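You operate a simulated robot arm through the tools that you are given. There is no shell and no other tool. Be economical: measure what you need, move in short steps, check, and stop when the job is done.

You run a simulated two-armed robot. Do the job below in one go: nothing can be reset, and whatever is moved stays where it is left.

## Task
Grease the piston's top and lay the rod on the yellow rest.
Fine: brush from the grease tin, put back; pass the rod from hand to hand; red end on the red mark. Set down upright: brush. A coat counts when it lies all over at full strength: go over it till it gets no stronger.

It is judged by the outcome, as a careful person would: the job done as asked, and still so three seconds after it is handed in. It fails if anything else is knocked over, pushed out of place, dropped, spilled or broken.

## Robot
Two 7-joint arms with two-finger parallel grippers on one trunk, on a base that drives. Base frame: it is fixed to the floor where the robot stands at the start and does not move with it; the origin is under the middle of the robot, x ahead of it, y to its left, z up; the surface under the hand at the start is at about z = 0.86. Readings come in m, rad, newtons and seconds.
The left shoulder is at the start at [0.05, 0.187, 1.135], the right one opposite. With the tool pointing down near the work surface each hand reaches from about 0.1 to 0.66 m from the robot's upright axis, wherever it stands, measured 20 degrees to its own side. Places, roughly: grease tin [0.7, -0.1, 0.9]; yellow rest [0.5, 0.8, 0.9]. Payload 3.43 kg a hand.
Tool frame (each hand has its own): the origin (TCP) lies between the finger pads and is the grasp point; the fingertips stand 0.03 m ahead of it; z points along the fingers, y is the line along which they close. Largest opening 0.094 m; finger width 0.028, thickness 0.01; the body of the gripper, 0.05 by 0.096 m, starts 0.055 m behind the TCP.
Orientation is that of the tool frame in the base frame, as [roll, pitch, yaw] about the fixed x, y, z axes, in that order (R = Rz(yaw) Ry(pitch) Rx(roll)). With the fingers straight down and closing along the base's y, the tool's x points along the base's -x, its y along +y and its z along -z.

## Interface
- The arms move only by the tool send_rows. It takes "left_targets", "right_targets" or both (then of equal length, played together; a hand with none holds still); each is a list of rows, each an object of numbers (a shift or turn left out is 0, a gripper value left out holds the last): "rx", "ry", "rz": the turn, a rotation vector about the tool's x, y, z in rad; "dx", "dy", "dz": the shift along the tool's x, y, z in m; "hand": the gripper command, from -1 (shut) to 1 (fully open), values between in proportion. In form: [{"rx": .., "ry": .., "rz": .., "dx": .., "dy": .., "dz": .., "hand": ..}, ...]. A call has 1 to 20 rows; each row is the pose to reach, as a shift and turn from the pose commanded when the call began, along the tool's axes at that moment. A row lasts 0.2 s, in which the tool goes at most 0.05 m and 0.15 rad; a call with a longer step from one row to the next is refused whole, and so is a gripper value outside its range. Where a pose cannot be reached the arm comes as near as it can. A force on the tool above 90 N (or 10 N above the force at the start of the call, whichever is more), or a blocked arm, ends the call early, and 0.2 s more pass. The fingers move at their own pace (about 0.153 m/s each) and stop on an object; they squeeze with about 36 N. The grip force told is the motor's: it shows also when the fingers shut on nothing. Time passes only in rows, and 0.2 s behind the last, so rows that repeat a pose let the fingers close. The reply holds the time, the measured pose of the TCP, the force on the tool along the base axes, the opening and the grip force, in the units named above and with some noise, with the torque about the TCP (base axes, N m) and any sound that the robot's microphone picked up.
- Cameras (640 x 400 px; columns grow to the right, rows downward): "scene" is now at [0.1614, 0.0195, 1.3029]; the picture's right is [0.21, -0.98, 0.00], its down [-0.48, -0.10, -0.87] and it looks along [0.85, 0.18, -0.49] (base axes); focal length 214 px, centre (320, 200). "left" rides on the left gripper at [0.076, -0.014, -0.103] in its tool frame; the picture's right is [0.18, 0.98, 0.00], its down [-0.75, 0.14, -0.64] and it looks along [-0.63, 0.12, 0.77] (tool axes); focal length 243 px, centre (320, 200). "right" rides on the right gripper at [0.076, 0.014, -0.102] in its tool frame; the picture's right is [-0.18, 0.98, 0.00], its down [-0.75, -0.14, -0.64] and it looks along [-0.63, -0.12, 0.77] (tool axes); focal length 243 px, centre (320, 200). There is no depth. A picture from a camera that has moved, and an enlarged one, comes with that camera's place and axes in the base frame and with its lens. The place of the scene camera against the robot may be out by one fixed shift of up to 0.018 m in any direction.
- capture(camera): a new picture of that camera. No time passes.
- slide_trunk(by): slides the trunk up (or, below 0, down) by that many m; the arms and the scene camera ride with it, the base frame stays. It gives what a move gives, with no picture.
- steer(legs): drives the robot by 1 to 6 legs, each [ahead, left, turn to the left] in m, m and rad, along the robot's own axes; the way and the turn of a leg run together, so that a leg with both is an arc; at most 1.5 m and 3.142 rad a leg. The arms and the cameras ride along, it lands a little off, and it stops where it bumps. It gives what a move gives.
- turn_head(pan, tilt): turns the head with the scene camera to pan (to the left, within 1.396 rad either way) and tilt (down, from -0.506 to 1.204), counted from straight ahead of the robot. It gives what a move gives.
- close_up(camera, box): a new picture of the part [left, top, right, bottom] of that camera's present view, enlarged. No time passes.
- sign_off(): hands the job in; it is judged then, once.

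Go step by step. Nothing tells you exact positions but the pictures and the camera data: compare them with the known pose of the tool, close in by small moves and look again before you grip or let go. The budget is 120 turns and 88 pictures, counting those below and the enlarged ones. Unless the task says otherwise, let go and move clear before handing in, and close with one line.

The tools are called after "Emit:" as a command line: name --argument value ..., lists and objects as JSON in quotes. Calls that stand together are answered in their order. send_rows: Moves the arms, as the interface text tells. Its arguments: {"type":"object","properties":{"left_targets":{"type":"array","items":{"type":"object","properties":{"rx":{"type":"number"},"ry":{"type":"number"},"rz":{"type":"number"},"dx":{"type":"number"},"dy":{"type":"number"},"dz":{"type":"number"},"hand":{"type":"number"}}}},"right_targets":{"type":"array","items":{"type":"object","properties":{"rx":{"type":"number"},"ry":{"type":"number"},"rz":{"type":"number"},"dx":{"type":"number"},"dy":{"type":"number"},"dz":{"type":"number"},"hand":{"type":"number"}}}}},"required":[]} The other tools are called the same way: slide_trunk (by) slides the trunk up or down; steer (legs) drives the base; turn_head (pan, tilt) turns the head that bears the scene camera; capture (camera) takes a picture; close_up (camera, box) takes an enlarged picture of a part of a camera's view; sign_off () hands the job in.

At the start:

```text
time: 0.0
left_tool_pos: [0.2991, 0.1646, 1.2246]
left_tool_rot: [-3.141, 0.0, 3.141]
left_wrist_force: [-1.3, -0.4, -0.8]
left_torque: [0.02, 0.02, -0.01]
left_gripper_width: 0.094
left_grasp_force: 0.0
right_tool_pos: [0.3848, -0.1234, 1.19]
right_tool_rot: [3.141, -0.001, 3.14]
right_wrist_force: [0.0, 0.7, 0.5]
right_torque: [-0.01, 0.0, 0.0]
right_gripper_width: 0.094
right_grasp_force: 0.0
trunk travel left (down, up): [-0.35, 0.082]
robot x, y, heading: [-0.0006, 0.0021, 0.002]
head pan, tilt: [0.206, 0.518]
```

scene: 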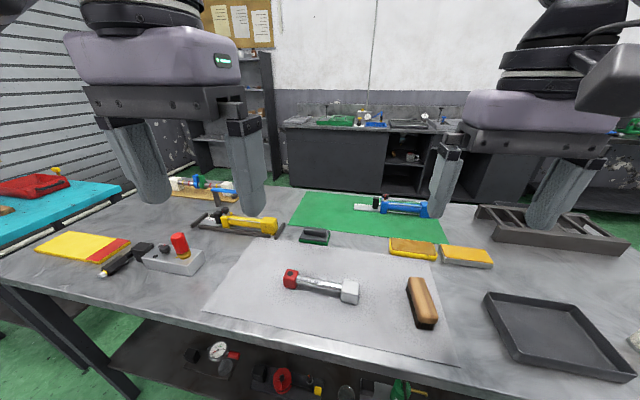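
right: 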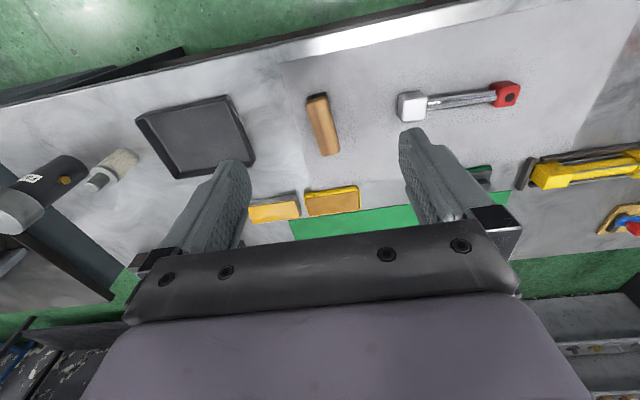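
left: 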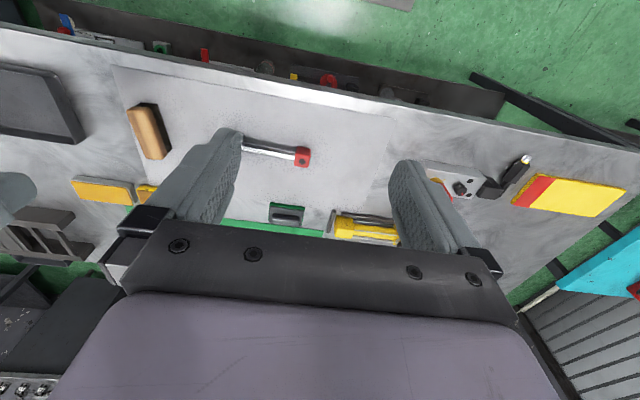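

I'll look more closely first: a yellow pad with a red band lies at the left, a red-ended rod in the middle, and the tin, brush and piston still have to be told apart.

Emit:
close_up --camera "scene" --box '[260, 190, 520, 350]'

Emit:
close_up --camera "scene" --box '[30, 170, 290, 330]'

Emit:
turn_head --pan -0.5 --tilt 0.6

Emit:
capture --camera "scene"

```text
2.46 times, centred on (390, 270) of scene
camera zoom: at [0.1614, 0.0195, 1.3029], right [0.21, -0.98, 0.0], down [-0.48, -0.1, -0.87], along [0.85, 0.18, -0.49], focal length 528 px, centre (148, 28)
```

zoom: 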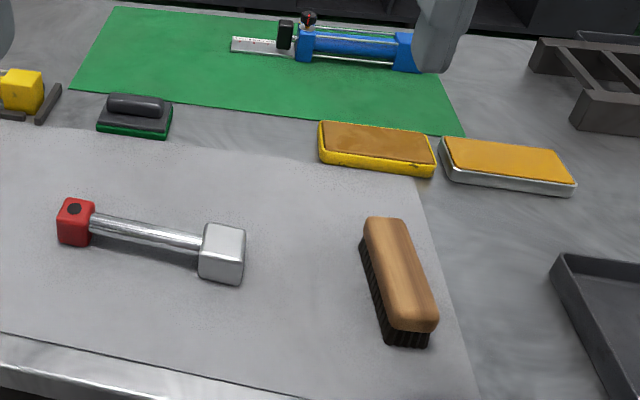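

```text
2.46 times, centred on (160, 250) of scene
camera zoom: at [0.1614, 0.0195, 1.3029], right [0.21, -0.98, 0.0], down [-0.48, -0.1, -0.87], along [0.85, 0.18, -0.49], focal length 528 px, centre (714, 77)
```

zoom: 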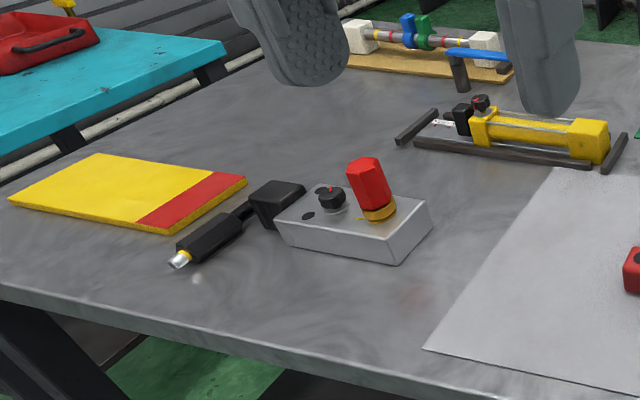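

```text
time: 1.1
left_tool_pos: [0.2989, 0.1642, 1.2252]
left_tool_rot: [-3.141, -0.001, -3.141]
left_wrist_force: [0.5, 0.1, 0.2]
left_torque: [0.0, -0.01, 0.02]
left_gripper_width: 0.0942
left_grasp_force: 0.1
right_tool_pos: [0.3852, -0.1224, 1.1899]
right_tool_rot: [-3.141, 0.0, 3.139]
right_wrist_force: [0.7, -0.1, 0.0]
right_torque: [0.01, -0.05, -0.04]
right_gripper_width: 0.0938
right_grasp_force: 0.0
trunk travel left (down, up): [-0.35, 0.082]
robot x, y, heading: [-0.0009, -0.0006, 0.0]
head pan, tilt: [-0.499, 0.6]
```

```text
82 pictures are left
camera scene: at [0.1504, -0.0413, 1.2955], right [-0.48, -0.88, 0.0], down [-0.5, 0.27, -0.83], along [0.72, -0.39, -0.56], focal length 214 px, centre (320, 200)
```

scene: 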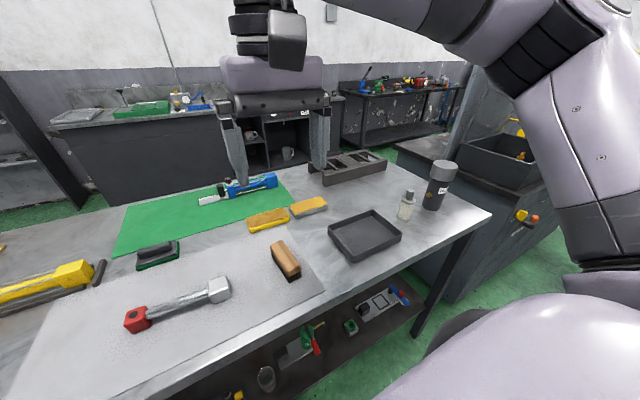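

The wooden brush stands bristles down, and there are two amber tins side by side. I still need to find the piston, so I look around more.

Emit:
close_up --camera "scene" --box '[180, 140, 480, 328]'

Emit:
close_up --camera "scene" --box '[190, 165, 340, 259]'

Emit:
turn_head --pan 0.9 --tilt 0.6

Emit:
capture --camera "scene"

```text
2.13 times, centred on (330, 234) of scene
camera zoom: at [0.1504, -0.0413, 1.2955], right [-0.48, -0.88, 0.0], down [-0.5, 0.27, -0.83], along [0.72, -0.39, -0.56], focal length 456 px, centre (299, 128)
```

zoom: 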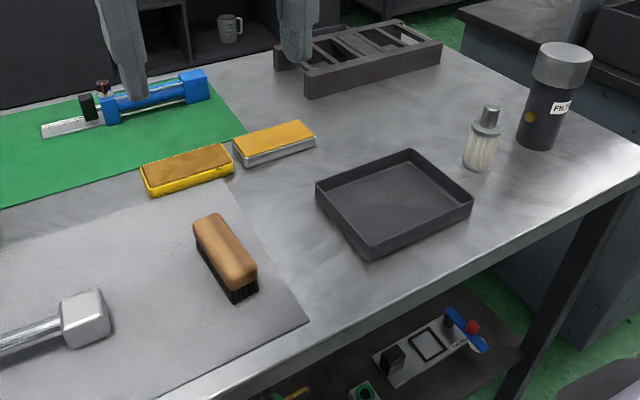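

```text
4.26 times, centred on (265, 212) of scene
camera zoom: at [0.1504, -0.0413, 1.2955], right [-0.48, -0.88, 0.0], down [-0.5, 0.27, -0.83], along [0.72, -0.39, -0.56], focal length 913 px, centre (554, 149)
```

zoom: 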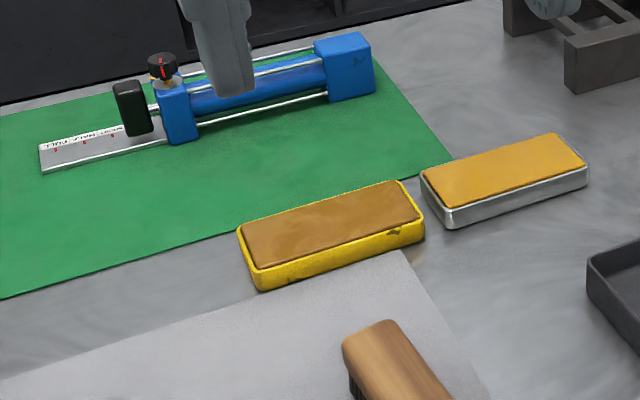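

```text
time: 2.6
left_tool_pos: [0.2989, 0.1637, 1.2238]
left_tool_rot: [-3.14, 0.0, 3.141]
left_wrist_force: [-0.5, -0.6, 0.2]
left_torque: [0.03, 0.01, -0.04]
left_gripper_width: 0.0937
left_grasp_force: 0.1
right_tool_pos: [0.3839, -0.1228, 1.1901]
right_tool_rot: [-3.14, 0.001, 3.139]
right_wrist_force: [-0.3, 0.6, 0.2]
right_torque: [-0.06, -0.01, -0.01]
right_gripper_width: 0.0939
right_grasp_force: 0.0
trunk travel left (down, up): [-0.35, 0.082]
robot x, y, heading: [0.0028, 0.0006, -0.003]
head pan, tilt: [0.901, 0.6]
```

```text
79 pictures are left
camera scene: at [0.1278, 0.0701, 1.2955], right [0.78, -0.62, 0.0], down [-0.35, -0.44, -0.83], along [0.51, 0.65, -0.56], focal length 214 px, centre (320, 200)
```

scene: 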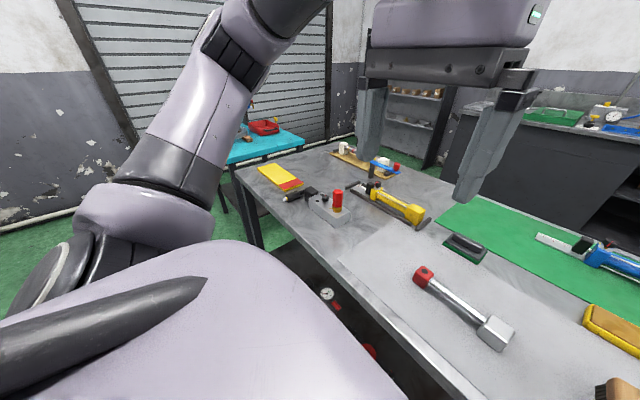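

The yellow tin matches the grease-tin place given. I search for the piston next.

Emit:
close_up --camera "scene" --box '[230, 140, 430, 265]'

Emit:
close_up --camera "scene" --box '[400, 225, 540, 355]'

Emit:
turn_head --pan -0.9 --tilt 0.5

Emit:
capture --camera "scene"

Emit:
close_up --camera "right" --box '[120, 70, 640, 240]'

```text
3.20 times, centred on (330, 202) of scene
camera zoom: at [0.1278, 0.0701, 1.2955], right [0.78, -0.62, 0.0], down [-0.35, -0.44, -0.83], along [0.51, 0.65, -0.56], focal length 686 px, centre (288, 192)
```

zoom: 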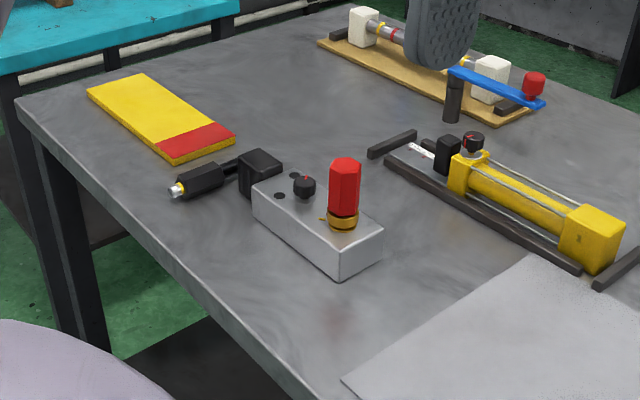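

```text
3.08 times, centred on (470, 290) of scene
camera zoom: at [0.1278, 0.0701, 1.2955], right [0.78, -0.62, 0.0], down [-0.35, -0.44, -0.83], along [0.51, 0.65, -0.56], focal length 660 px, centre (-142, -77)
```

zoom: 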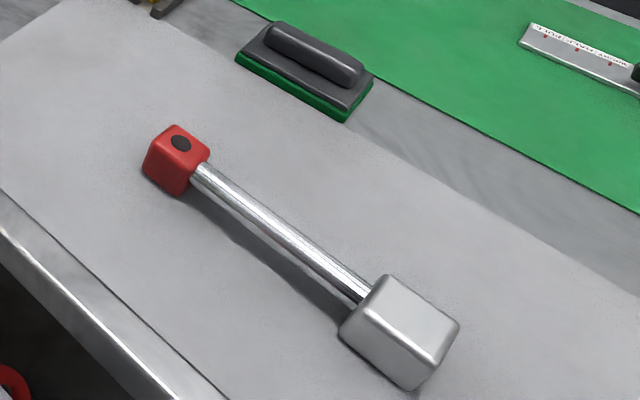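

```text
time: 4.4
left_tool_pos: [0.2983, 0.1645, 1.2244]
left_tool_rot: [3.141, -0.001, 3.141]
left_wrist_force: [0.3, -0.1, -0.5]
left_torque: [-0.02, 0.0, 0.0]
left_gripper_width: 0.0938
left_grasp_force: 0.1
right_tool_pos: [0.3847, -0.1215, 1.1909]
right_tool_rot: [-3.141, 0.002, 3.14]
right_wrist_force: [-0.3, 0.0, -0.3]
right_torque: [0.01, 0.02, 0.01]
right_gripper_width: 0.0938
right_grasp_force: 0.1
trunk travel left (down, up): [-0.35, 0.082]
robot x, y, heading: [0.0015, -0.0001, 0.004]
head pan, tilt: [-0.901, 0.499]
```

```text
76 pictures are left
camera scene: at [0.1294, -0.0704, 1.3046], right [-0.78, -0.62, 0.0], down [-0.3, 0.38, -0.88], along [0.55, -0.69, -0.48], focal length 214 px, centre (320, 200)
```

scene: 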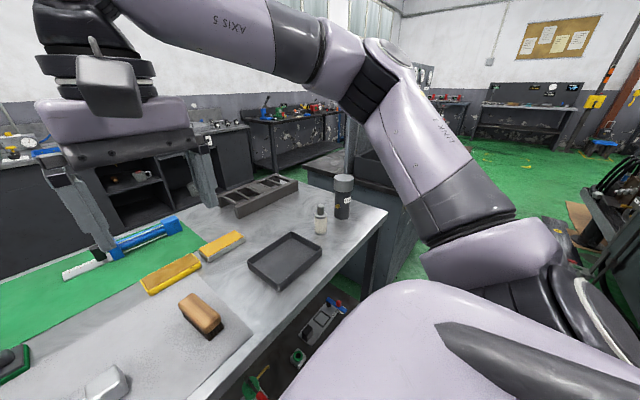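

```text
1.23 times, centred on (380, 155) of right
camera zoom: at [0.3075, -0.1085, 1.2918], right [0.19, 0.98, 0.0], down [0.75, -0.14, 0.64], along [0.63, -0.12, -0.77], focal length 299 px, centre (246, 255)
```

zoom: 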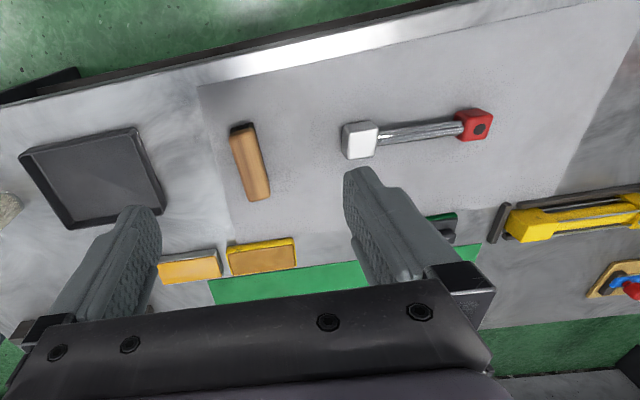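

I take the rod's silver block to be the piston: no other piston is about, and it sits on the red-ended rod. The brush stands near (0.465, -0.13), lengthwise along x, so I bring the right hand above it to measure.

Emit:
send_rows --right_targets '[{"dx": -0.03, "dz": 0.03}, {"dx": -0.06, "dy": -0.005, "dz": 0.065}, {"dx": -0.08, "dy": -0.01, "dz": 0.1}, {"dx": -0.08, "dy": -0.01, "dz": 0.12}]'

Emit:
capture --camera "right"

Emit:
turn_head --pan -0.1 --tilt 0.75

Emit:
capture --camera "scene"

```text
time: 5.4
left_tool_pos: [0.3005, 0.1649, 1.225]
left_tool_rot: [-3.14, 0.0, 3.141]
left_wrist_force: [-0.2, -0.5, 1.3]
left_torque: [-0.01, 0.04, -0.02]
left_gripper_width: 0.094
left_grasp_force: 0.1
right_tool_pos: [0.465, -0.1323, 1.0704]
right_tool_rot: [-3.141, 0.002, -3.141]
right_wrist_force: [-1.3, 0.0, 0.7]
right_torque: [-0.01, 0.01, 0.02]
right_gripper_width: 0.0941
right_grasp_force: 0.0
trunk travel left (down, up): [-0.35, 0.082]
robot x, y, heading: [-0.0, -0.0022, 0.001]
head pan, tilt: [-0.901, 0.499]
```

```text
74 pictures are left
camera right: at [0.3879, -0.1178, 1.172], right [0.19, 0.98, 0.0], down [0.75, -0.14, 0.64], along [0.63, -0.12, -0.77], focal length 243 px, centre (320, 200)
```

right: 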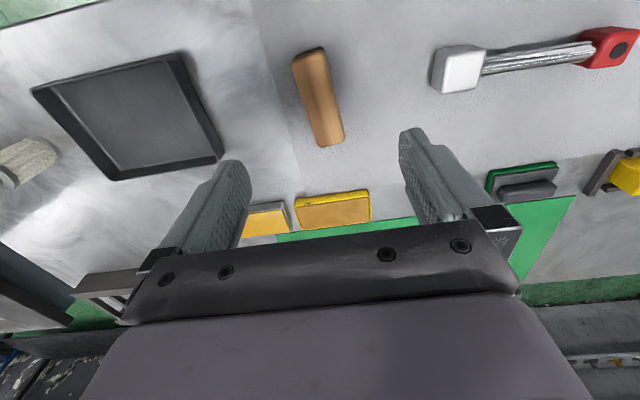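

```text
time: 6.5
left_tool_pos: [0.3003, 0.1655, 1.2245]
left_tool_rot: [-3.14, -0.001, 3.141]
left_wrist_force: [-0.2, -0.2, 0.7]
left_torque: [-0.01, 0.0, -0.01]
left_gripper_width: 0.0939
left_grasp_force: 0.0
right_tool_pos: [0.4651, -0.1311, 1.0718]
right_tool_rot: [3.141, 0.001, 3.14]
right_wrist_force: [-0.5, -0.1, -1.0]
right_torque: [0.01, 0.02, 0.0]
right_gripper_width: 0.0939
right_grasp_force: 0.0
trunk travel left (down, up): [-0.35, 0.082]
robot x, y, heading: [0.0008, -0.0003, -0.002]
head pan, tilt: [-0.099, 0.75]
```

```text
73 pictures are left
camera scene: at [0.1553, -0.0074, 1.2827], right [-0.1, -0.99, 0.0], down [-0.68, 0.07, -0.73], along [0.73, -0.07, -0.68], focal length 214 px, centre (320, 200)
```

scene: 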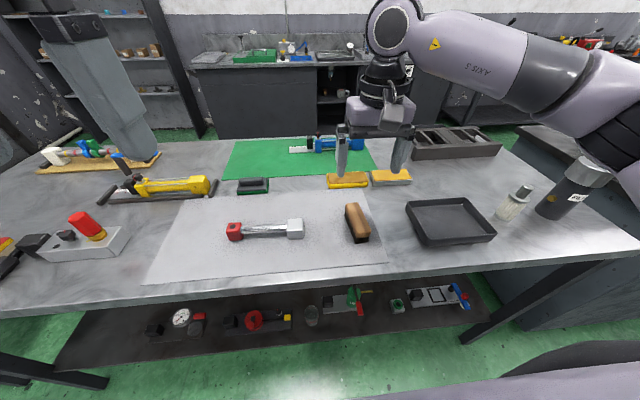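

The right hand is above the brush, roughly centred. I zoom in to measure heights.

Emit:
close_up --camera "scene" --box '[215, 165, 415, 265]'

Emit:
close_up --camera "scene" --box '[320, 195, 390, 250]'

```text
3.20 times, centred on (315, 215) of scene
camera zoom: at [0.1553, -0.0074, 1.2827], right [-0.1, -0.99, 0.0], down [-0.68, 0.07, -0.73], along [0.73, -0.07, -0.68], focal length 686 px, centre (336, 152)
```

zoom: 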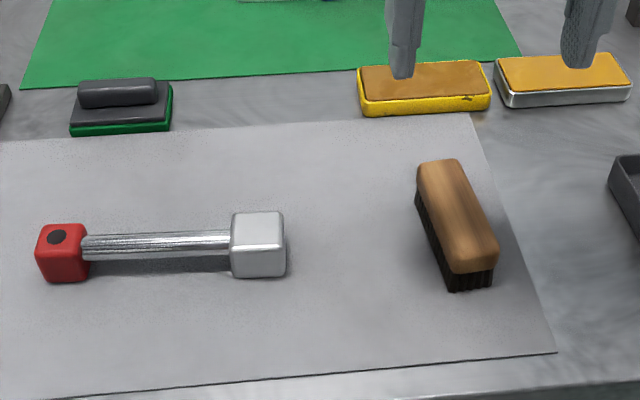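

```text
7.27 times, centred on (355, 222) of scene
camera zoom: at [0.1553, -0.0074, 1.2827], right [-0.1, -0.99, 0.0], down [-0.68, 0.07, -0.73], along [0.73, -0.07, -0.68], focal length 1560 px, centre (66, 36)
```

zoom: 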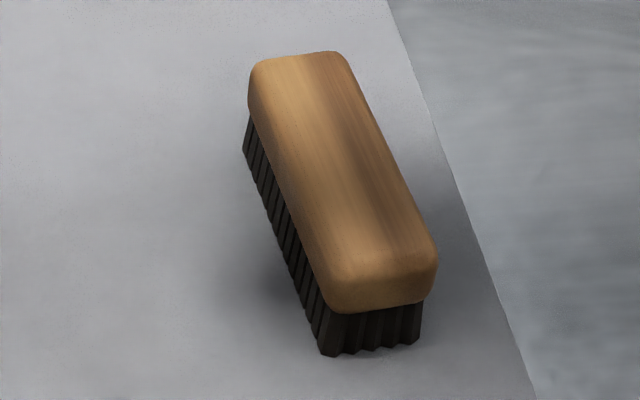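

The brush is centred near (0.47, -0.132), its top near z 0.912 and the wood's bottom near 0.89. I go down partway, turn slightly, and check.

Emit:
send_rows --right_targets '[{"dx": -0.003, "dz": 0.04, "rz": -0.05, "hand": 0.6}, {"dx": -0.005, "dz": 0.08, "rz": -0.06, "hand": 0.6}, {"dx": -0.005, "dz": 0.095, "rz": -0.06, "hand": 0.6}]'

Emit:
capture --camera "right"

Emit:
close_up --camera "scene" --box '[280, 150, 440, 250]'

```text
time: 7.3
left_tool_pos: [0.2999, 0.1653, 1.2249]
left_tool_rot: [3.141, 0.001, -3.141]
left_wrist_force: [0.2, 0.3, 0.7]
left_torque: [0.0, -0.02, 0.0]
left_gripper_width: 0.0936
left_grasp_force: 0.0
right_tool_pos: [0.4694, -0.1328, 0.9767]
right_tool_rot: [-3.141, 0.001, -3.083]
right_wrist_force: [-0.1, -0.5, -0.3]
right_torque: [-0.01, -0.03, 0.02]
right_gripper_width: 0.0749
right_grasp_force: 0.0
trunk travel left (down, up): [-0.35, 0.082]
robot x, y, heading: [-0.0015, -0.0005, -0.002]
head pan, tilt: [-0.099, 0.75]
```

```text
70 pictures are left
camera right: at [0.3918, -0.1229, 1.0775], right [0.13, 0.99, 0.0], down [0.76, -0.1, 0.64], along [0.64, -0.08, -0.77], focal length 243 px, centre (320, 200)
```

right: 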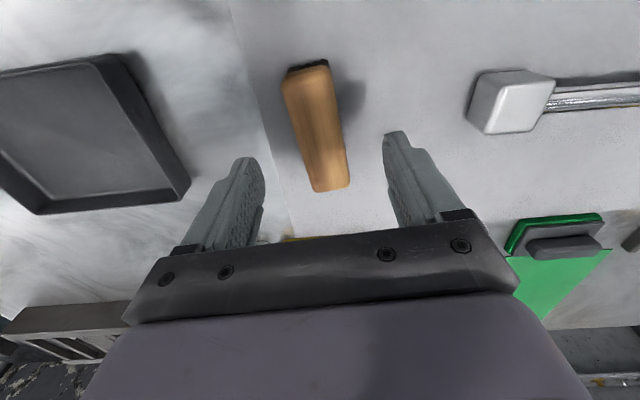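

```text
4.00 times, centred on (360, 200) of scene
camera zoom: at [0.1553, -0.0074, 1.2827], right [-0.1, -1.0, 0.0], down [-0.68, 0.07, -0.73], along [0.73, -0.07, -0.68], focal length 858 px, centre (160, 200)
```

zoom: 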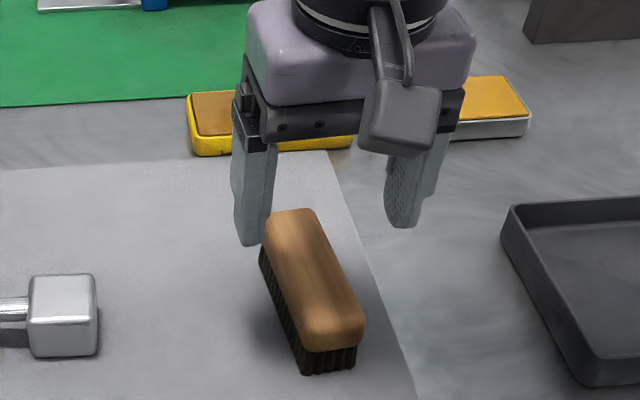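

The fingers stand either side of the brush. I go down to z 0.918 and close.

Emit:
send_rows --right_targets '[{"dz": 0.03, "hand": 0.6}, {"dz": 0.055, "hand": 0.6}, {"dz": 0.059, "hand": 0.6}, {"dz": 0.059, "hand": -1}, {"dz": 0.059, "hand": -1}, {"dz": 0.059, "hand": -1}]'

Emit:
close_up --camera "scene" --box '[280, 150, 440, 250]'

```text
time: 8.7
left_tool_pos: [0.2992, 0.1639, 1.2251]
left_tool_rot: [-3.139, -0.001, 3.141]
left_wrist_force: [0.4, -0.2, -0.7]
left_torque: [0.01, 0.0, -0.01]
left_gripper_width: 0.0942
left_grasp_force: 0.0
right_tool_pos: [0.4703, -0.1329, 0.917]
right_tool_rot: [-3.14, 0.001, -3.083]
right_wrist_force: [0.4, 0.0, -0.9]
right_torque: [0.01, 0.03, 0.0]
right_gripper_width: 0.035
right_grasp_force: 36.2
trunk travel left (down, up): [-0.35, 0.082]
robot x, y, heading: [-0.0011, 0.0025, 0.004]
head pan, tilt: [-0.099, 0.75]
```

```text
4.00 times, centred on (360, 200) of scene
camera zoom: at [0.1553, -0.0073, 1.2826], right [-0.1, -1.0, 0.0], down [-0.68, 0.07, -0.73], along [0.73, -0.07, -0.68], focal length 858 px, centre (160, 200)
```

zoom: 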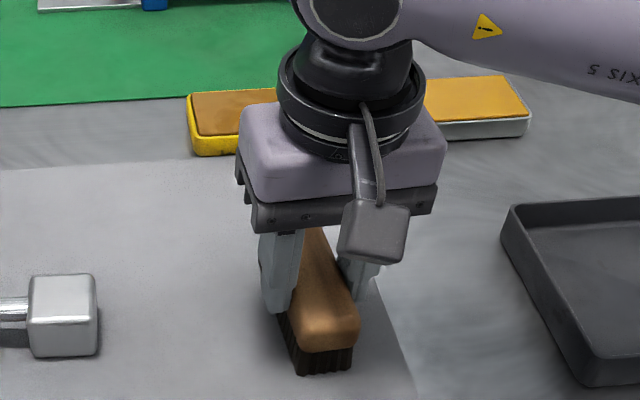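

The brush is held, with the bristle tips about 0.055 below the TCP. I lift it and drive a little ahead, since the tin is just past the reach.

Emit:
send_rows --right_targets '[{"dz": -0.03}, {"dz": -0.07}, {"dz": -0.11}, {"dz": -0.13}]'

Emit:
steer --legs '[[0.08, 0, 0]]'

Emit:
capture --camera "right"

```text
time: 9.7
left_tool_pos: [0.2981, 0.1636, 1.2244]
left_tool_rot: [3.141, 0.002, -3.141]
left_wrist_force: [-0.5, 0.7, -0.7]
left_torque: [0.01, -0.03, 0.0]
left_gripper_width: 0.0942
left_grasp_force: 0.0
right_tool_pos: [0.4693, -0.1327, 1.0477]
right_tool_rot: [3.141, 0.001, -3.081]
right_wrist_force: [-0.7, 0.4, -0.3]
right_torque: [0.0, 0.0, -0.01]
right_gripper_width: 0.0002
right_grasp_force: 33.0
trunk travel left (down, up): [-0.35, 0.082]
robot x, y, heading: [0.0014, 0.001, 0.001]
head pan, tilt: [-0.099, 0.75]
```

```text
time: 10.8
left_tool_pos: [0.356, 0.1643, 1.2241]
left_tool_rot: [-3.141, -0.004, -3.141]
left_wrist_force: [-0.8, 0.3, -0.4]
left_torque: [0.01, -0.02, -0.03]
left_gripper_width: 0.0941
left_grasp_force: 0.0
right_tool_pos: [0.5266, -0.1332, 1.0463]
right_tool_rot: [-3.138, -0.002, -3.083]
right_wrist_force: [-0.1, -0.3, -0.2]
right_torque: [0.01, -0.01, 0.03]
right_gripper_width: 0.0
right_grasp_force: 33.2
trunk travel left (down, up): [-0.35, 0.082]
robot x, y, heading: [0.0527, 0.0002, 0.002]
head pan, tilt: [-0.099, 0.75]
stopped in leg 1: the robot was blocked; the commanded pose is now the measured one
```

```text
67 pictures are left
camera right: at [0.4484, -0.1233, 1.1476], right [0.13, 0.99, 0.0], down [0.76, -0.1, 0.64], along [0.64, -0.08, -0.77], focal length 243 px, centre (320, 200)
```

right: 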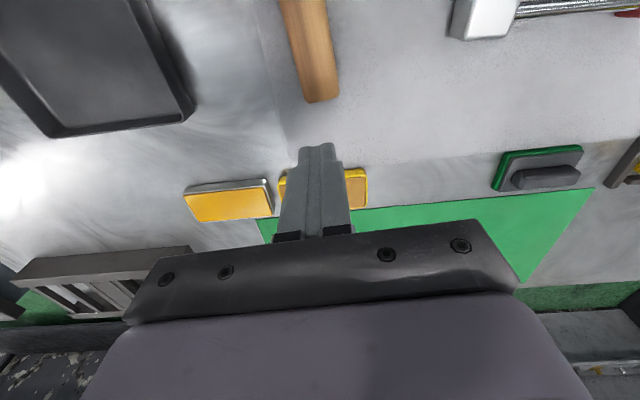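

The grip slipped off because it was too high on the rounded wood. I open, go back over the brush, and check where it stands.

Emit:
send_rows --right_targets '[{"dx": 0.03, "hand": 0.5}, {"dx": 0.057, "hand": 0.5}, {"dx": 0.057, "dz": 0.04, "hand": 0.5}, {"dx": 0.057, "dz": 0.07, "hand": 0.5}]'

Emit:
capture --camera "right"

Emit:
capture --camera "scene"

```text
time: 11.8
left_tool_pos: [0.3563, 0.1639, 1.2248]
left_tool_rot: [-3.141, -0.004, -3.142]
left_wrist_force: [0.2, 0.6, 0.0]
left_torque: [0.02, 0.01, 0.02]
left_gripper_width: 0.0941
left_grasp_force: 0.0
right_tool_pos: [0.4703, -0.1373, 0.9743]
right_tool_rot: [-3.141, -0.004, -3.087]
right_wrist_force: [0.3, 0.3, -0.6]
right_torque: [-0.01, 0.0, -0.02]
right_gripper_width: 0.0705
right_grasp_force: 0.0
trunk travel left (down, up): [-0.35, 0.082]
robot x, y, heading: [0.0605, 0.0015, -0.002]
head pan, tilt: [-0.099, 0.75]
```

```text
66 pictures are left
camera right: at [0.3922, -0.1265, 1.0767], right [0.13, 0.99, 0.0], down [0.76, -0.1, 0.64], along [0.64, -0.08, -0.77], focal length 243 px, centre (320, 200)
```

right: 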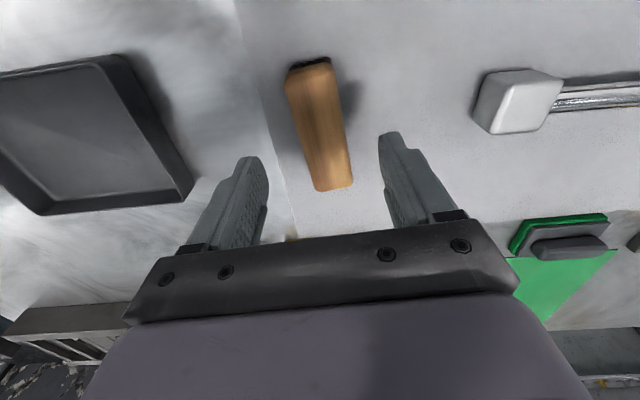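

```text
65 pictures are left
camera scene: at [0.2123, -0.0074, 1.2827], right [-0.1, -0.99, 0.0], down [-0.68, 0.07, -0.73], along [0.73, -0.07, -0.68], focal length 214 px, centre (320, 200)
```

scene: 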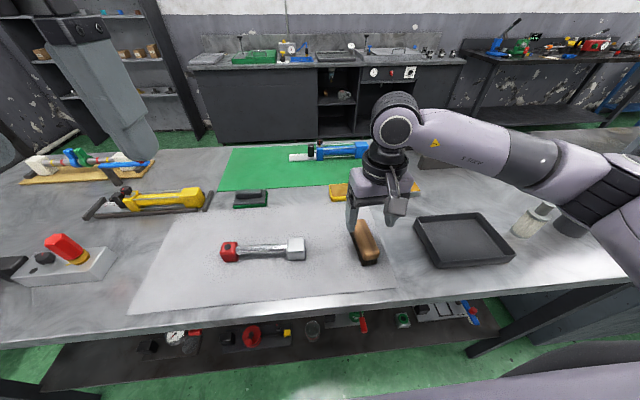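

The brush still stands upright where it was. I go lower this time, to TCP z 0.905, and grip.

Emit:
send_rows --right_targets '[{"dy": 0.004, "dz": 0.03}, {"dy": 0.004, "dz": 0.06}, {"dy": 0.004, "dz": 0.0695}, {"dy": 0.004, "dz": 0.0695, "hand": -1}, {"dy": 0.004, "dz": 0.0695, "hand": -1}, {"dy": 0.004, "dz": 0.0695, "hand": -1}, {"dy": 0.004, "dz": 0.0695, "hand": -1}]'

Emit:
send_rows --right_targets '[{"dz": -0.02}, {"dz": -0.06}, {"dz": -0.1}, {"dz": -0.12}]'

Emit:
capture --camera "right"

```text
time: 13.4
left_tool_pos: [0.3574, 0.1645, 1.2239]
left_tool_rot: [-3.141, -0.006, -3.14]
left_wrist_force: [0.3, 0.5, 0.6]
left_torque: [0.0, -0.03, -0.03]
left_gripper_width: 0.0938
left_grasp_force: 0.1
right_tool_pos: [0.4696, -0.1331, 0.9056]
right_tool_rot: [-3.141, 0.0, -3.085]
right_wrist_force: [0.0, -1.4, -0.5]
right_torque: [0.0, 0.02, 0.0]
right_gripper_width: 0.0395
right_grasp_force: 36.2
trunk travel left (down, up): [-0.35, 0.082]
robot x, y, heading: [0.056, 0.0029, 0.003]
head pan, tilt: [-0.099, 0.75]
```

```text
time: 14.4
left_tool_pos: [0.3576, 0.1624, 1.2238]
left_tool_rot: [3.14, -0.002, -3.14]
left_wrist_force: [-0.3, -0.8, -0.1]
left_torque: [0.0, 0.0, 0.02]
left_gripper_width: 0.094
left_grasp_force: 0.1
right_tool_pos: [0.4705, -0.134, 1.0269]
right_tool_rot: [-3.139, -0.002, -3.085]
right_wrist_force: [-0.1, 0.3, -2.7]
right_torque: [-0.01, 0.01, 0.03]
right_gripper_width: 0.0397
right_grasp_force: 36.1
trunk travel left (down, up): [-0.35, 0.082]
robot x, y, heading: [0.0567, 0.0005, 0.001]
head pan, tilt: [-0.099, 0.75]
```

```text
64 pictures are left
camera right: at [0.3924, -0.1233, 1.1286], right [0.13, 0.99, 0.0], down [0.76, -0.1, 0.64], along [0.64, -0.08, -0.77], focal length 243 px, centre (320, 200)
```

right: 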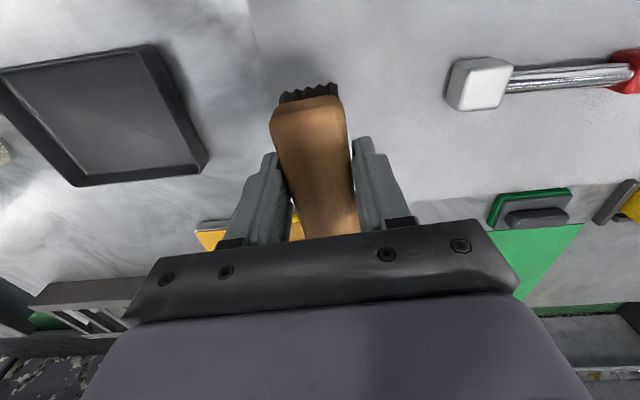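

The brush is held firmly now. I carry it over the yellow tin, turning it about 90° so that it fits the tin lengthwise.

Emit:
send_rows --right_targets '[{"dx": -0.018, "dy": -0.0016, "rz": -0.134}, {"dx": -0.036, "dy": -0.0032, "rz": -0.267}, {"dx": -0.055, "dy": -0.0048, "rz": -0.4}, {"dx": -0.073, "dy": -0.0063, "rz": -0.534}, {"dx": -0.091, "dy": -0.008, "rz": -0.668}, {"dx": -0.11, "dy": -0.0095, "rz": -0.8}, {"dx": -0.128, "dy": -0.011, "rz": -0.935}, {"dx": -0.146, "dy": -0.0127, "rz": -1.069}, {"dx": -0.164, "dy": -0.0142, "rz": -1.2}, {"dx": -0.183, "dy": -0.0158, "rz": -1.336}, {"dx": -0.2008, "dy": -0.0174, "rz": -1.47}, {"dx": -0.2008, "dy": -0.0174, "rz": -1.47}]'

Emit:
capture --camera "right"

Emit:
capture --camera "scene"

```text
time: 17.0
left_tool_pos: [0.3568, 0.1632, 1.2241]
left_tool_rot: [3.139, -0.004, -3.139]
left_wrist_force: [-0.2, -0.4, 0.0]
left_torque: [0.07, -0.02, -0.02]
left_gripper_width: 0.0939
left_grasp_force: 0.1
right_tool_pos: [0.3905, -0.0754, 1.0842]
right_tool_rot: [3.14, 0.001, -1.618]
right_wrist_force: [-0.5, -0.2, -0.7]
right_torque: [0.01, -0.01, -0.03]
right_gripper_width: 0.0396
right_grasp_force: 35.9
right hand out of reach, approached as far as the arm can: row 6, 7, 8, 9, 10, 11, 12
trunk travel left (down, up): [-0.35, 0.082]
robot x, y, heading: [0.0579, 0.0005, -0.001]
head pan, tilt: [-0.099, 0.75]
```

```text
63 pictures are left
camera right: at [0.3716, -0.1511, 1.1848], right [-0.97, 0.23, 0.0], down [0.18, 0.75, 0.64], along [0.15, 0.63, -0.77], focal length 243 px, centre (320, 200)
```

right: 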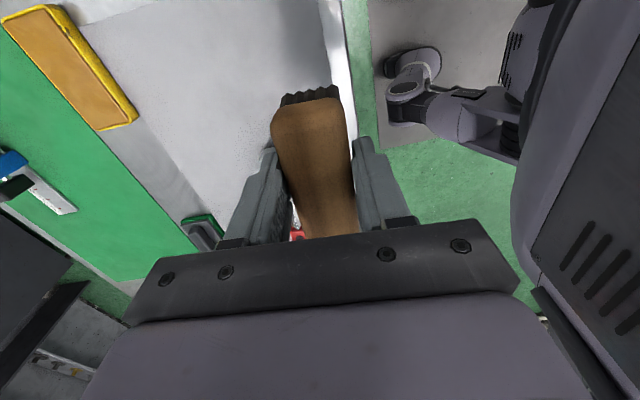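

```text
62 pictures are left
camera scene: at [0.2118, -0.0095, 1.2827], right [-0.1, -0.99, 0.0], down [-0.68, 0.07, -0.73], along [0.73, -0.07, -0.68], focal length 214 px, centre (320, 200)
```

scene: 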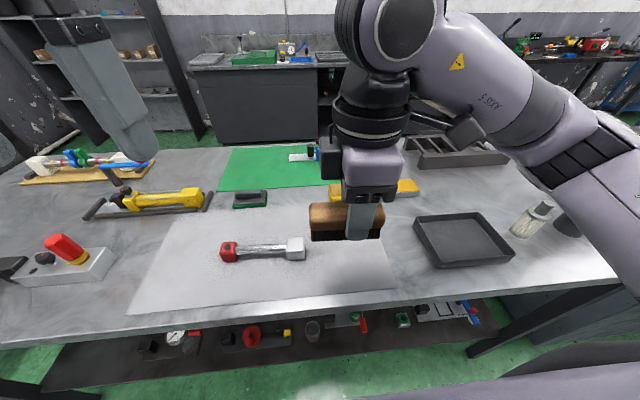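

That turn puts the wrist out of reach. I turn back and try the other way round.

Emit:
send_rows --right_targets '[{"rz": 0.14}, {"rz": 0.28}, {"rz": 0.42}, {"rz": 0.56}, {"rz": 0.7}, {"rz": 0.84}, {"rz": 0.98}, {"rz": 1.12}, {"rz": 1.26}, {"rz": 1.4}, {"rz": 1.55}]'

```text
time: 19.4
left_tool_pos: [0.3577, 0.1644, 1.2234]
left_tool_rot: [-3.14, -0.003, -3.14]
left_wrist_force: [0.1, -0.7, 0.4]
left_torque: [0.02, 0.02, -0.01]
left_gripper_width: 0.094
left_grasp_force: 0.0
right_tool_pos: [0.3937, -0.0729, 1.0855]
right_tool_rot: [-3.141, -0.002, 3.115]
right_wrist_force: [-0.5, 0.3, -0.8]
right_torque: [0.01, -0.04, -0.01]
right_gripper_width: 0.04
right_grasp_force: 36.2
trunk travel left (down, up): [-0.35, 0.082]
robot x, y, heading: [0.0576, -0.0013, -0.0]
head pan, tilt: [-0.099, 0.75]
```

Emit:
send_rows --right_targets '[{"dx": -0.025, "dy": -0.02, "rz": 0.13}, {"dx": -0.05, "dy": -0.04, "rz": 0.265}, {"dx": -0.075, "dy": -0.0595, "rz": 0.4}, {"dx": -0.1, "dy": -0.0595, "rz": 0.53}, {"dx": -0.125, "dy": -0.0595, "rz": 0.66}, {"dx": -0.15, "dy": -0.0595, "rz": 0.8}, {"dx": -0.175, "dy": -0.0595, "rz": 0.93}, {"dx": -0.2, "dy": -0.0595, "rz": 1.06}, {"dx": -0.225, "dy": -0.0595, "rz": 1.19}, {"dx": -0.25, "dy": -0.0595, "rz": 1.33}, {"dx": -0.265, "dy": -0.0595, "dz": 0.02, "rz": 1.46}, {"dx": -0.2797, "dy": -0.0595, "dz": 0.04, "rz": 1.59}]'

Emit:
capture --camera "right"

Emit:
capture --camera "scene"

```text
time: 22.0
left_tool_pos: [0.3571, 0.1642, 1.2244]
left_tool_rot: [3.141, -0.003, -3.14]
left_wrist_force: [-0.5, 0.1, -0.9]
left_torque: [0.0, 0.03, 0.05]
left_gripper_width: 0.0942
left_grasp_force: 0.2
right_tool_pos: [0.6715, -0.1368, 1.0451]
right_tool_rot: [-3.139, 0.0, 1.529]
right_wrist_force: [-0.7, 0.0, -0.8]
right_torque: [0.01, -0.02, 0.0]
right_gripper_width: 0.0394
right_grasp_force: 36.6
trunk travel left (down, up): [-0.35, 0.082]
robot x, y, heading: [0.0587, 0.0021, 0.002]
head pan, tilt: [-0.099, 0.75]
```

```text
61 pictures are left
camera right: at [0.6883, -0.0624, 1.146], right [0.97, -0.23, 0.0], down [-0.17, -0.75, 0.64], along [-0.15, -0.63, -0.77], focal length 243 px, centre (320, 200)
```

right: 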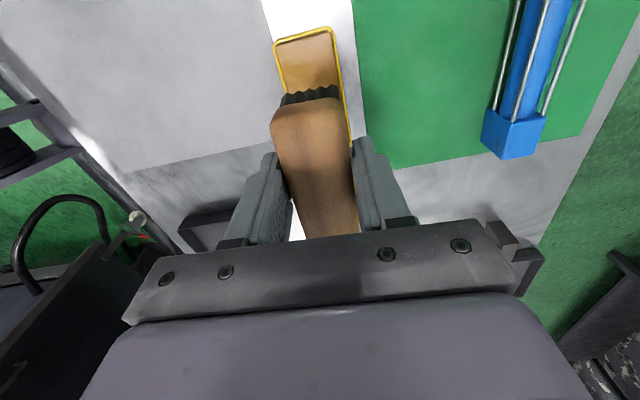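

```text
60 pictures are left
camera scene: at [0.2125, -0.0069, 1.2826], right [-0.1, -0.99, 0.0], down [-0.68, 0.07, -0.73], along [0.73, -0.07, -0.68], focal length 214 px, centre (320, 200)
```

scene: 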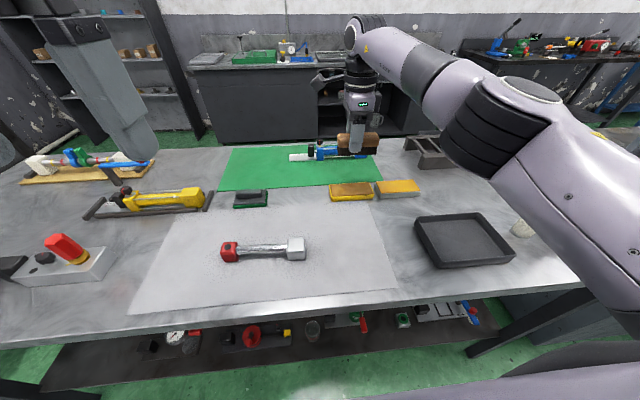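

The tin fits under the brush; by the wrist camera its centre is about (0.666, -0.147). I centre on it and lower to just above.

Emit:
send_rows --right_targets '[{"dx": -0.0107, "dy": -0.005, "dz": 0.03}, {"dx": -0.0107, "dy": -0.005, "dz": 0.07}, {"dx": -0.0107, "dy": -0.005, "dz": 0.095}]'

Emit:
capture --camera "right"

Emit:
close_up --camera "scene" --box '[300, 140, 440, 228]'

```text
time: 22.8
left_tool_pos: [0.3571, 0.1635, 1.2235]
left_tool_rot: [3.141, -0.005, -3.14]
left_wrist_force: [0.0, 0.4, -0.2]
left_torque: [-0.02, -0.01, 0.03]
left_gripper_width: 0.0942
left_grasp_force: 0.2
right_tool_pos: [0.666, -0.1492, 0.9496]
right_tool_rot: [-3.14, 0.0, 1.527]
right_wrist_force: [0.1, -0.6, -0.4]
right_torque: [0.02, 0.03, 0.0]
right_gripper_width: 0.0395
right_grasp_force: 35.8
trunk travel left (down, up): [-0.35, 0.082]
robot x, y, heading: [0.0522, -0.0011, 0.003]
head pan, tilt: [-0.099, 0.75]
```

```text
59 pictures are left
camera right: at [0.683, -0.0739, 1.0511], right [0.97, -0.23, 0.0], down [-0.17, -0.75, 0.64], along [-0.15, -0.63, -0.77], focal length 243 px, centre (320, 200)
```

right: 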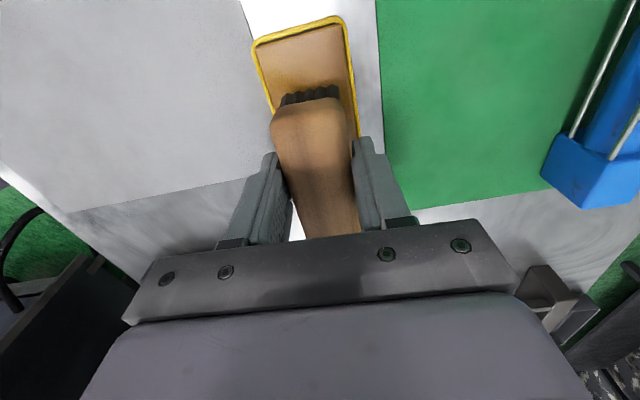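

```text
4.55 times, centred on (370, 184) of scene
camera zoom: at [0.2124, -0.0074, 1.2827], right [-0.1, -0.99, 0.0], down [-0.68, 0.07, -0.73], along [0.73, -0.07, -0.68], focal length 975 px, centre (93, 273)
```

zoom: 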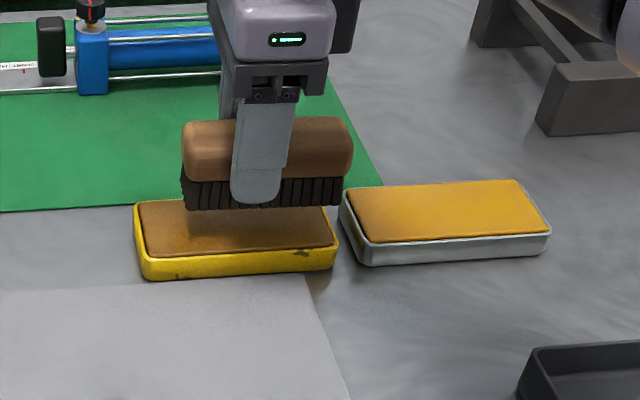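

The brush sits about 0.014 off along y in the grip, so I shift by that and lower it into the grease.

Emit:
send_rows --right_targets '[{"dx": 0.014, "dy": 0.001}, {"dx": 0.014, "dy": 0.001, "dz": 0.01}, {"dx": 0.014, "dy": 0.001, "dz": 0.018}, {"dx": 0.014, "dy": 0.001, "dz": 0.022}, {"dx": 0.014, "dy": 0.001, "dz": 0.026}]'

Emit:
close_up --camera "scene" --box '[300, 140, 440, 228]'

```text
time: 24.0
left_tool_pos: [0.3557, 0.1648, 1.2238]
left_tool_rot: [-3.141, -0.003, -3.14]
left_wrist_force: [-0.5, -0.7, -0.1]
left_torque: [0.02, -0.04, -0.02]
left_gripper_width: 0.0941
left_grasp_force: 0.0
right_tool_pos: [0.6667, -0.1364, 0.9272]
right_tool_rot: [3.14, 0.001, 1.527]
right_wrist_force: [-0.6, -0.8, 9.5]
right_torque: [0.3, 0.17, 0.0]
right_gripper_width: 0.0396
right_grasp_force: 35.6
trunk travel left (down, up): [-0.35, 0.082]
robot x, y, heading: [0.0574, 0.0, -0.004]
head pan, tilt: [-0.099, 0.75]
```

```text
4.55 times, centred on (370, 184) of scene
camera zoom: at [0.2112, -0.0073, 1.2831], right [-0.1, -0.99, 0.0], down [-0.68, 0.07, -0.73], along [0.73, -0.07, -0.68], focal length 975 px, centre (93, 273)
```

zoom: 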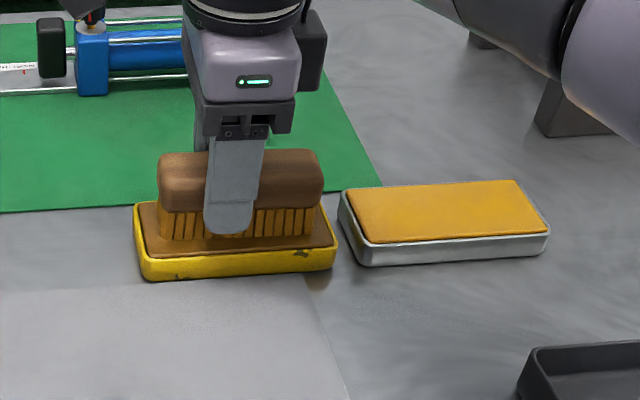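

The bristles took the grease. I lift the brush and carry it towards the piston block, moving the left hand aside.

Emit:
send_rows --right_targets '[{"dz": -0.03}, {"dz": -0.07}, {"dz": -0.1}, {"dx": 0.02, "dy": -0.03, "dz": -0.1}, {"dx": 0.045, "dy": -0.065, "dz": -0.1}, {"dx": 0.07, "dy": -0.1, "dz": -0.1}, {"dx": 0.095, "dy": -0.135, "dz": -0.1}, {"dx": 0.12, "dy": -0.17, "dz": -0.1}, {"dx": 0.141, "dy": -0.206, "dz": -0.1}]' --left_targets '[{"dy": 0.03}, {"dy": 0.06}, {"dy": 0.1}, {"dy": 0.12}, {"dy": 0.14}, {"dy": 0.14}, {"dy": 0.14}, {"dy": 0.14}, {"dy": 0.14}]'

Emit:
capture --camera "right"

Emit:
close_up --camera "scene" --box '[200, 160, 400, 285]'

```text
time: 26.0
left_tool_pos: [0.3566, 0.3047, 1.2238]
left_tool_rot: [3.141, -0.003, -3.141]
left_wrist_force: [0.4, -0.1, 0.5]
left_torque: [0.01, -0.02, 0.02]
left_gripper_width: 0.0938
left_grasp_force: 0.1
right_tool_pos: [0.4659, 0.0141, 1.0255]
right_tool_rot: [-3.141, 0.001, 1.527]
right_wrist_force: [0.3, -0.5, 0.2]
right_torque: [0.03, 0.0, -0.01]
right_gripper_width: 0.0397
right_grasp_force: 36.0
trunk travel left (down, up): [-0.35, 0.082]
robot x, y, heading: [0.0592, -0.0028, -0.001]
head pan, tilt: [-0.099, 0.75]
```

```text
56 pictures are left
camera right: at [0.4831, 0.0906, 1.1264], right [0.97, -0.23, 0.0], down [-0.17, -0.75, 0.64], along [-0.15, -0.63, -0.77], focal length 243 px, centre (320, 200)
```

right: 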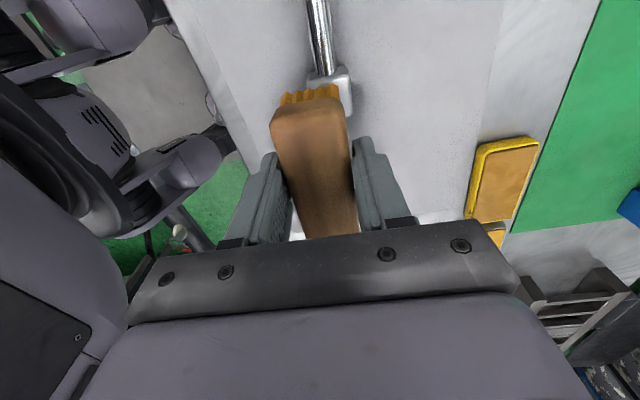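

```text
3.20 times, centred on (300, 222) of scene
camera zoom: at [0.212, -0.007, 1.2827], right [-0.1, -0.99, 0.0], down [-0.68, 0.07, -0.73], along [0.73, -0.07, -0.68], focal length 686 px, centre (384, 128)
```

zoom: 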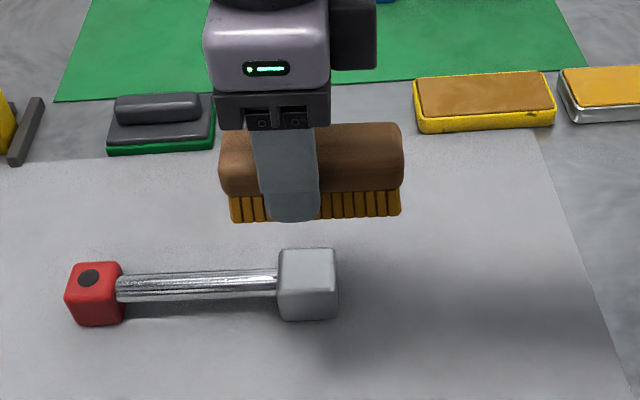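

The block's top is near (0.487, 0.012, 0.905). I bring the brush just above it and check.

Emit:
send_rows --right_targets '[{"dx": 0.012, "dy": 0.0205, "dz": 0.01}, {"dx": 0.012, "dy": 0.0205, "dz": 0.04}, {"dx": 0.012, "dy": 0.0205, "dz": 0.06}]'

Emit:
close_up --camera "scene" --box '[220, 180, 380, 280]'

Emit:
capture --camera "right"

```text
time: 26.8
left_tool_pos: [0.3585, 0.3045, 1.2237]
left_tool_rot: [-3.139, -0.003, 3.142]
left_wrist_force: [-0.9, 0.3, -0.3]
left_torque: [0.05, -0.04, 0.02]
left_gripper_width: 0.0942
left_grasp_force: 0.0
right_tool_pos: [0.4888, 0.0258, 0.9641]
right_tool_rot: [-3.14, 0.002, 1.53]
right_wrist_force: [-0.5, 0.9, 0.0]
right_torque: [0.01, 0.02, -0.01]
right_gripper_width: 0.0398
right_grasp_force: 35.6
trunk travel left (down, up): [-0.35, 0.082]
robot x, y, heading: [0.0574, 0.0032, 0.002]
head pan, tilt: [-0.099, 0.75]
```

```text
4.00 times, centred on (300, 230) of scene
camera zoom: at [0.2124, -0.0073, 1.2827], right [-0.1, -0.99, 0.0], down [-0.68, 0.07, -0.73], along [0.73, -0.07, -0.68], focal length 858 px, centre (400, 80)
```

zoom: 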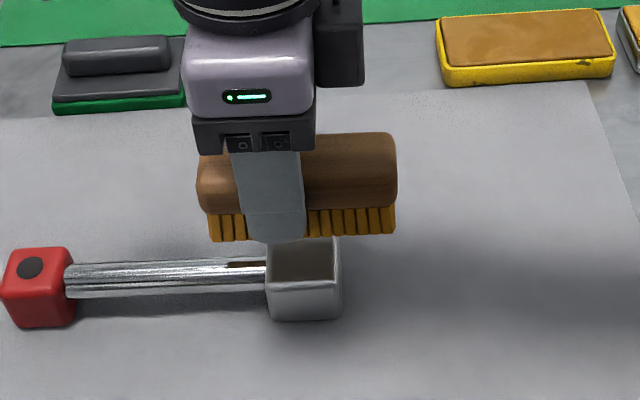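

```text
53 pictures are left
camera right: at [0.5058, 0.1003, 1.065], right [0.97, -0.23, 0.0], down [-0.17, -0.75, 0.64], along [-0.15, -0.63, -0.77], focal length 243 px, centre (320, 200)
```

right: 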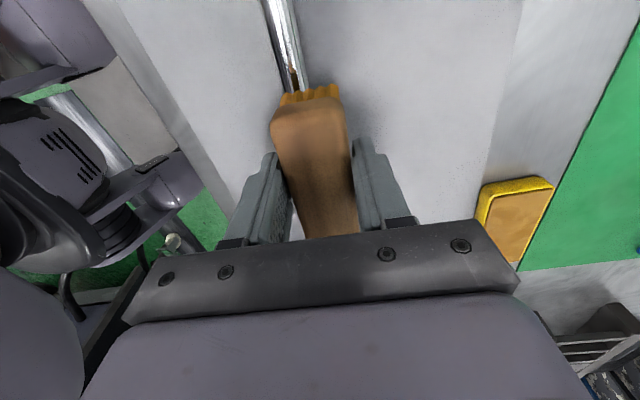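

In y it is aligned, but the brush looks about 0.01 too far in x, so I shift back, lower a little and check.

Emit:
send_rows --right_targets '[{"dy": -0.011, "dz": 0.004}, {"dy": -0.011, "dz": 0.011}]'

Emit:
close_up --camera "scene" --box '[260, 200, 340, 250]'

```text
time: 27.4
left_tool_pos: [0.3569, 0.3043, 1.2242]
left_tool_rot: [3.141, -0.002, -3.141]
left_wrist_force: [0.8, -0.2, 0.2]
left_torque: [-0.02, 0.02, 0.02]
left_gripper_width: 0.0942
left_grasp_force: 0.1
right_tool_pos: [0.4781, 0.0257, 0.953]
right_tool_rot: [-3.14, 0.001, 1.529]
right_wrist_force: [-0.4, -0.3, -1.4]
right_torque: [-0.01, -0.01, -0.03]
right_gripper_width: 0.0396
right_grasp_force: 36.1
trunk travel left (down, up): [-0.35, 0.082]
robot x, y, heading: [0.0569, -0.0007, 0.002]
head pan, tilt: [-0.099, 0.75]
```

```text
8.00 times, centred on (300, 225) of scene
camera zoom: at [0.2123, -0.0074, 1.2826], right [-0.1, -0.99, 0.0], down [-0.68, 0.07, -0.73], along [0.73, -0.07, -0.68], focal length 1716 px, centre (480, 0)
```

zoom: 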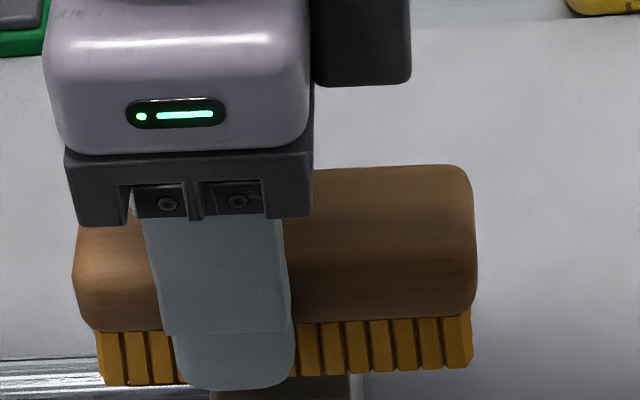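

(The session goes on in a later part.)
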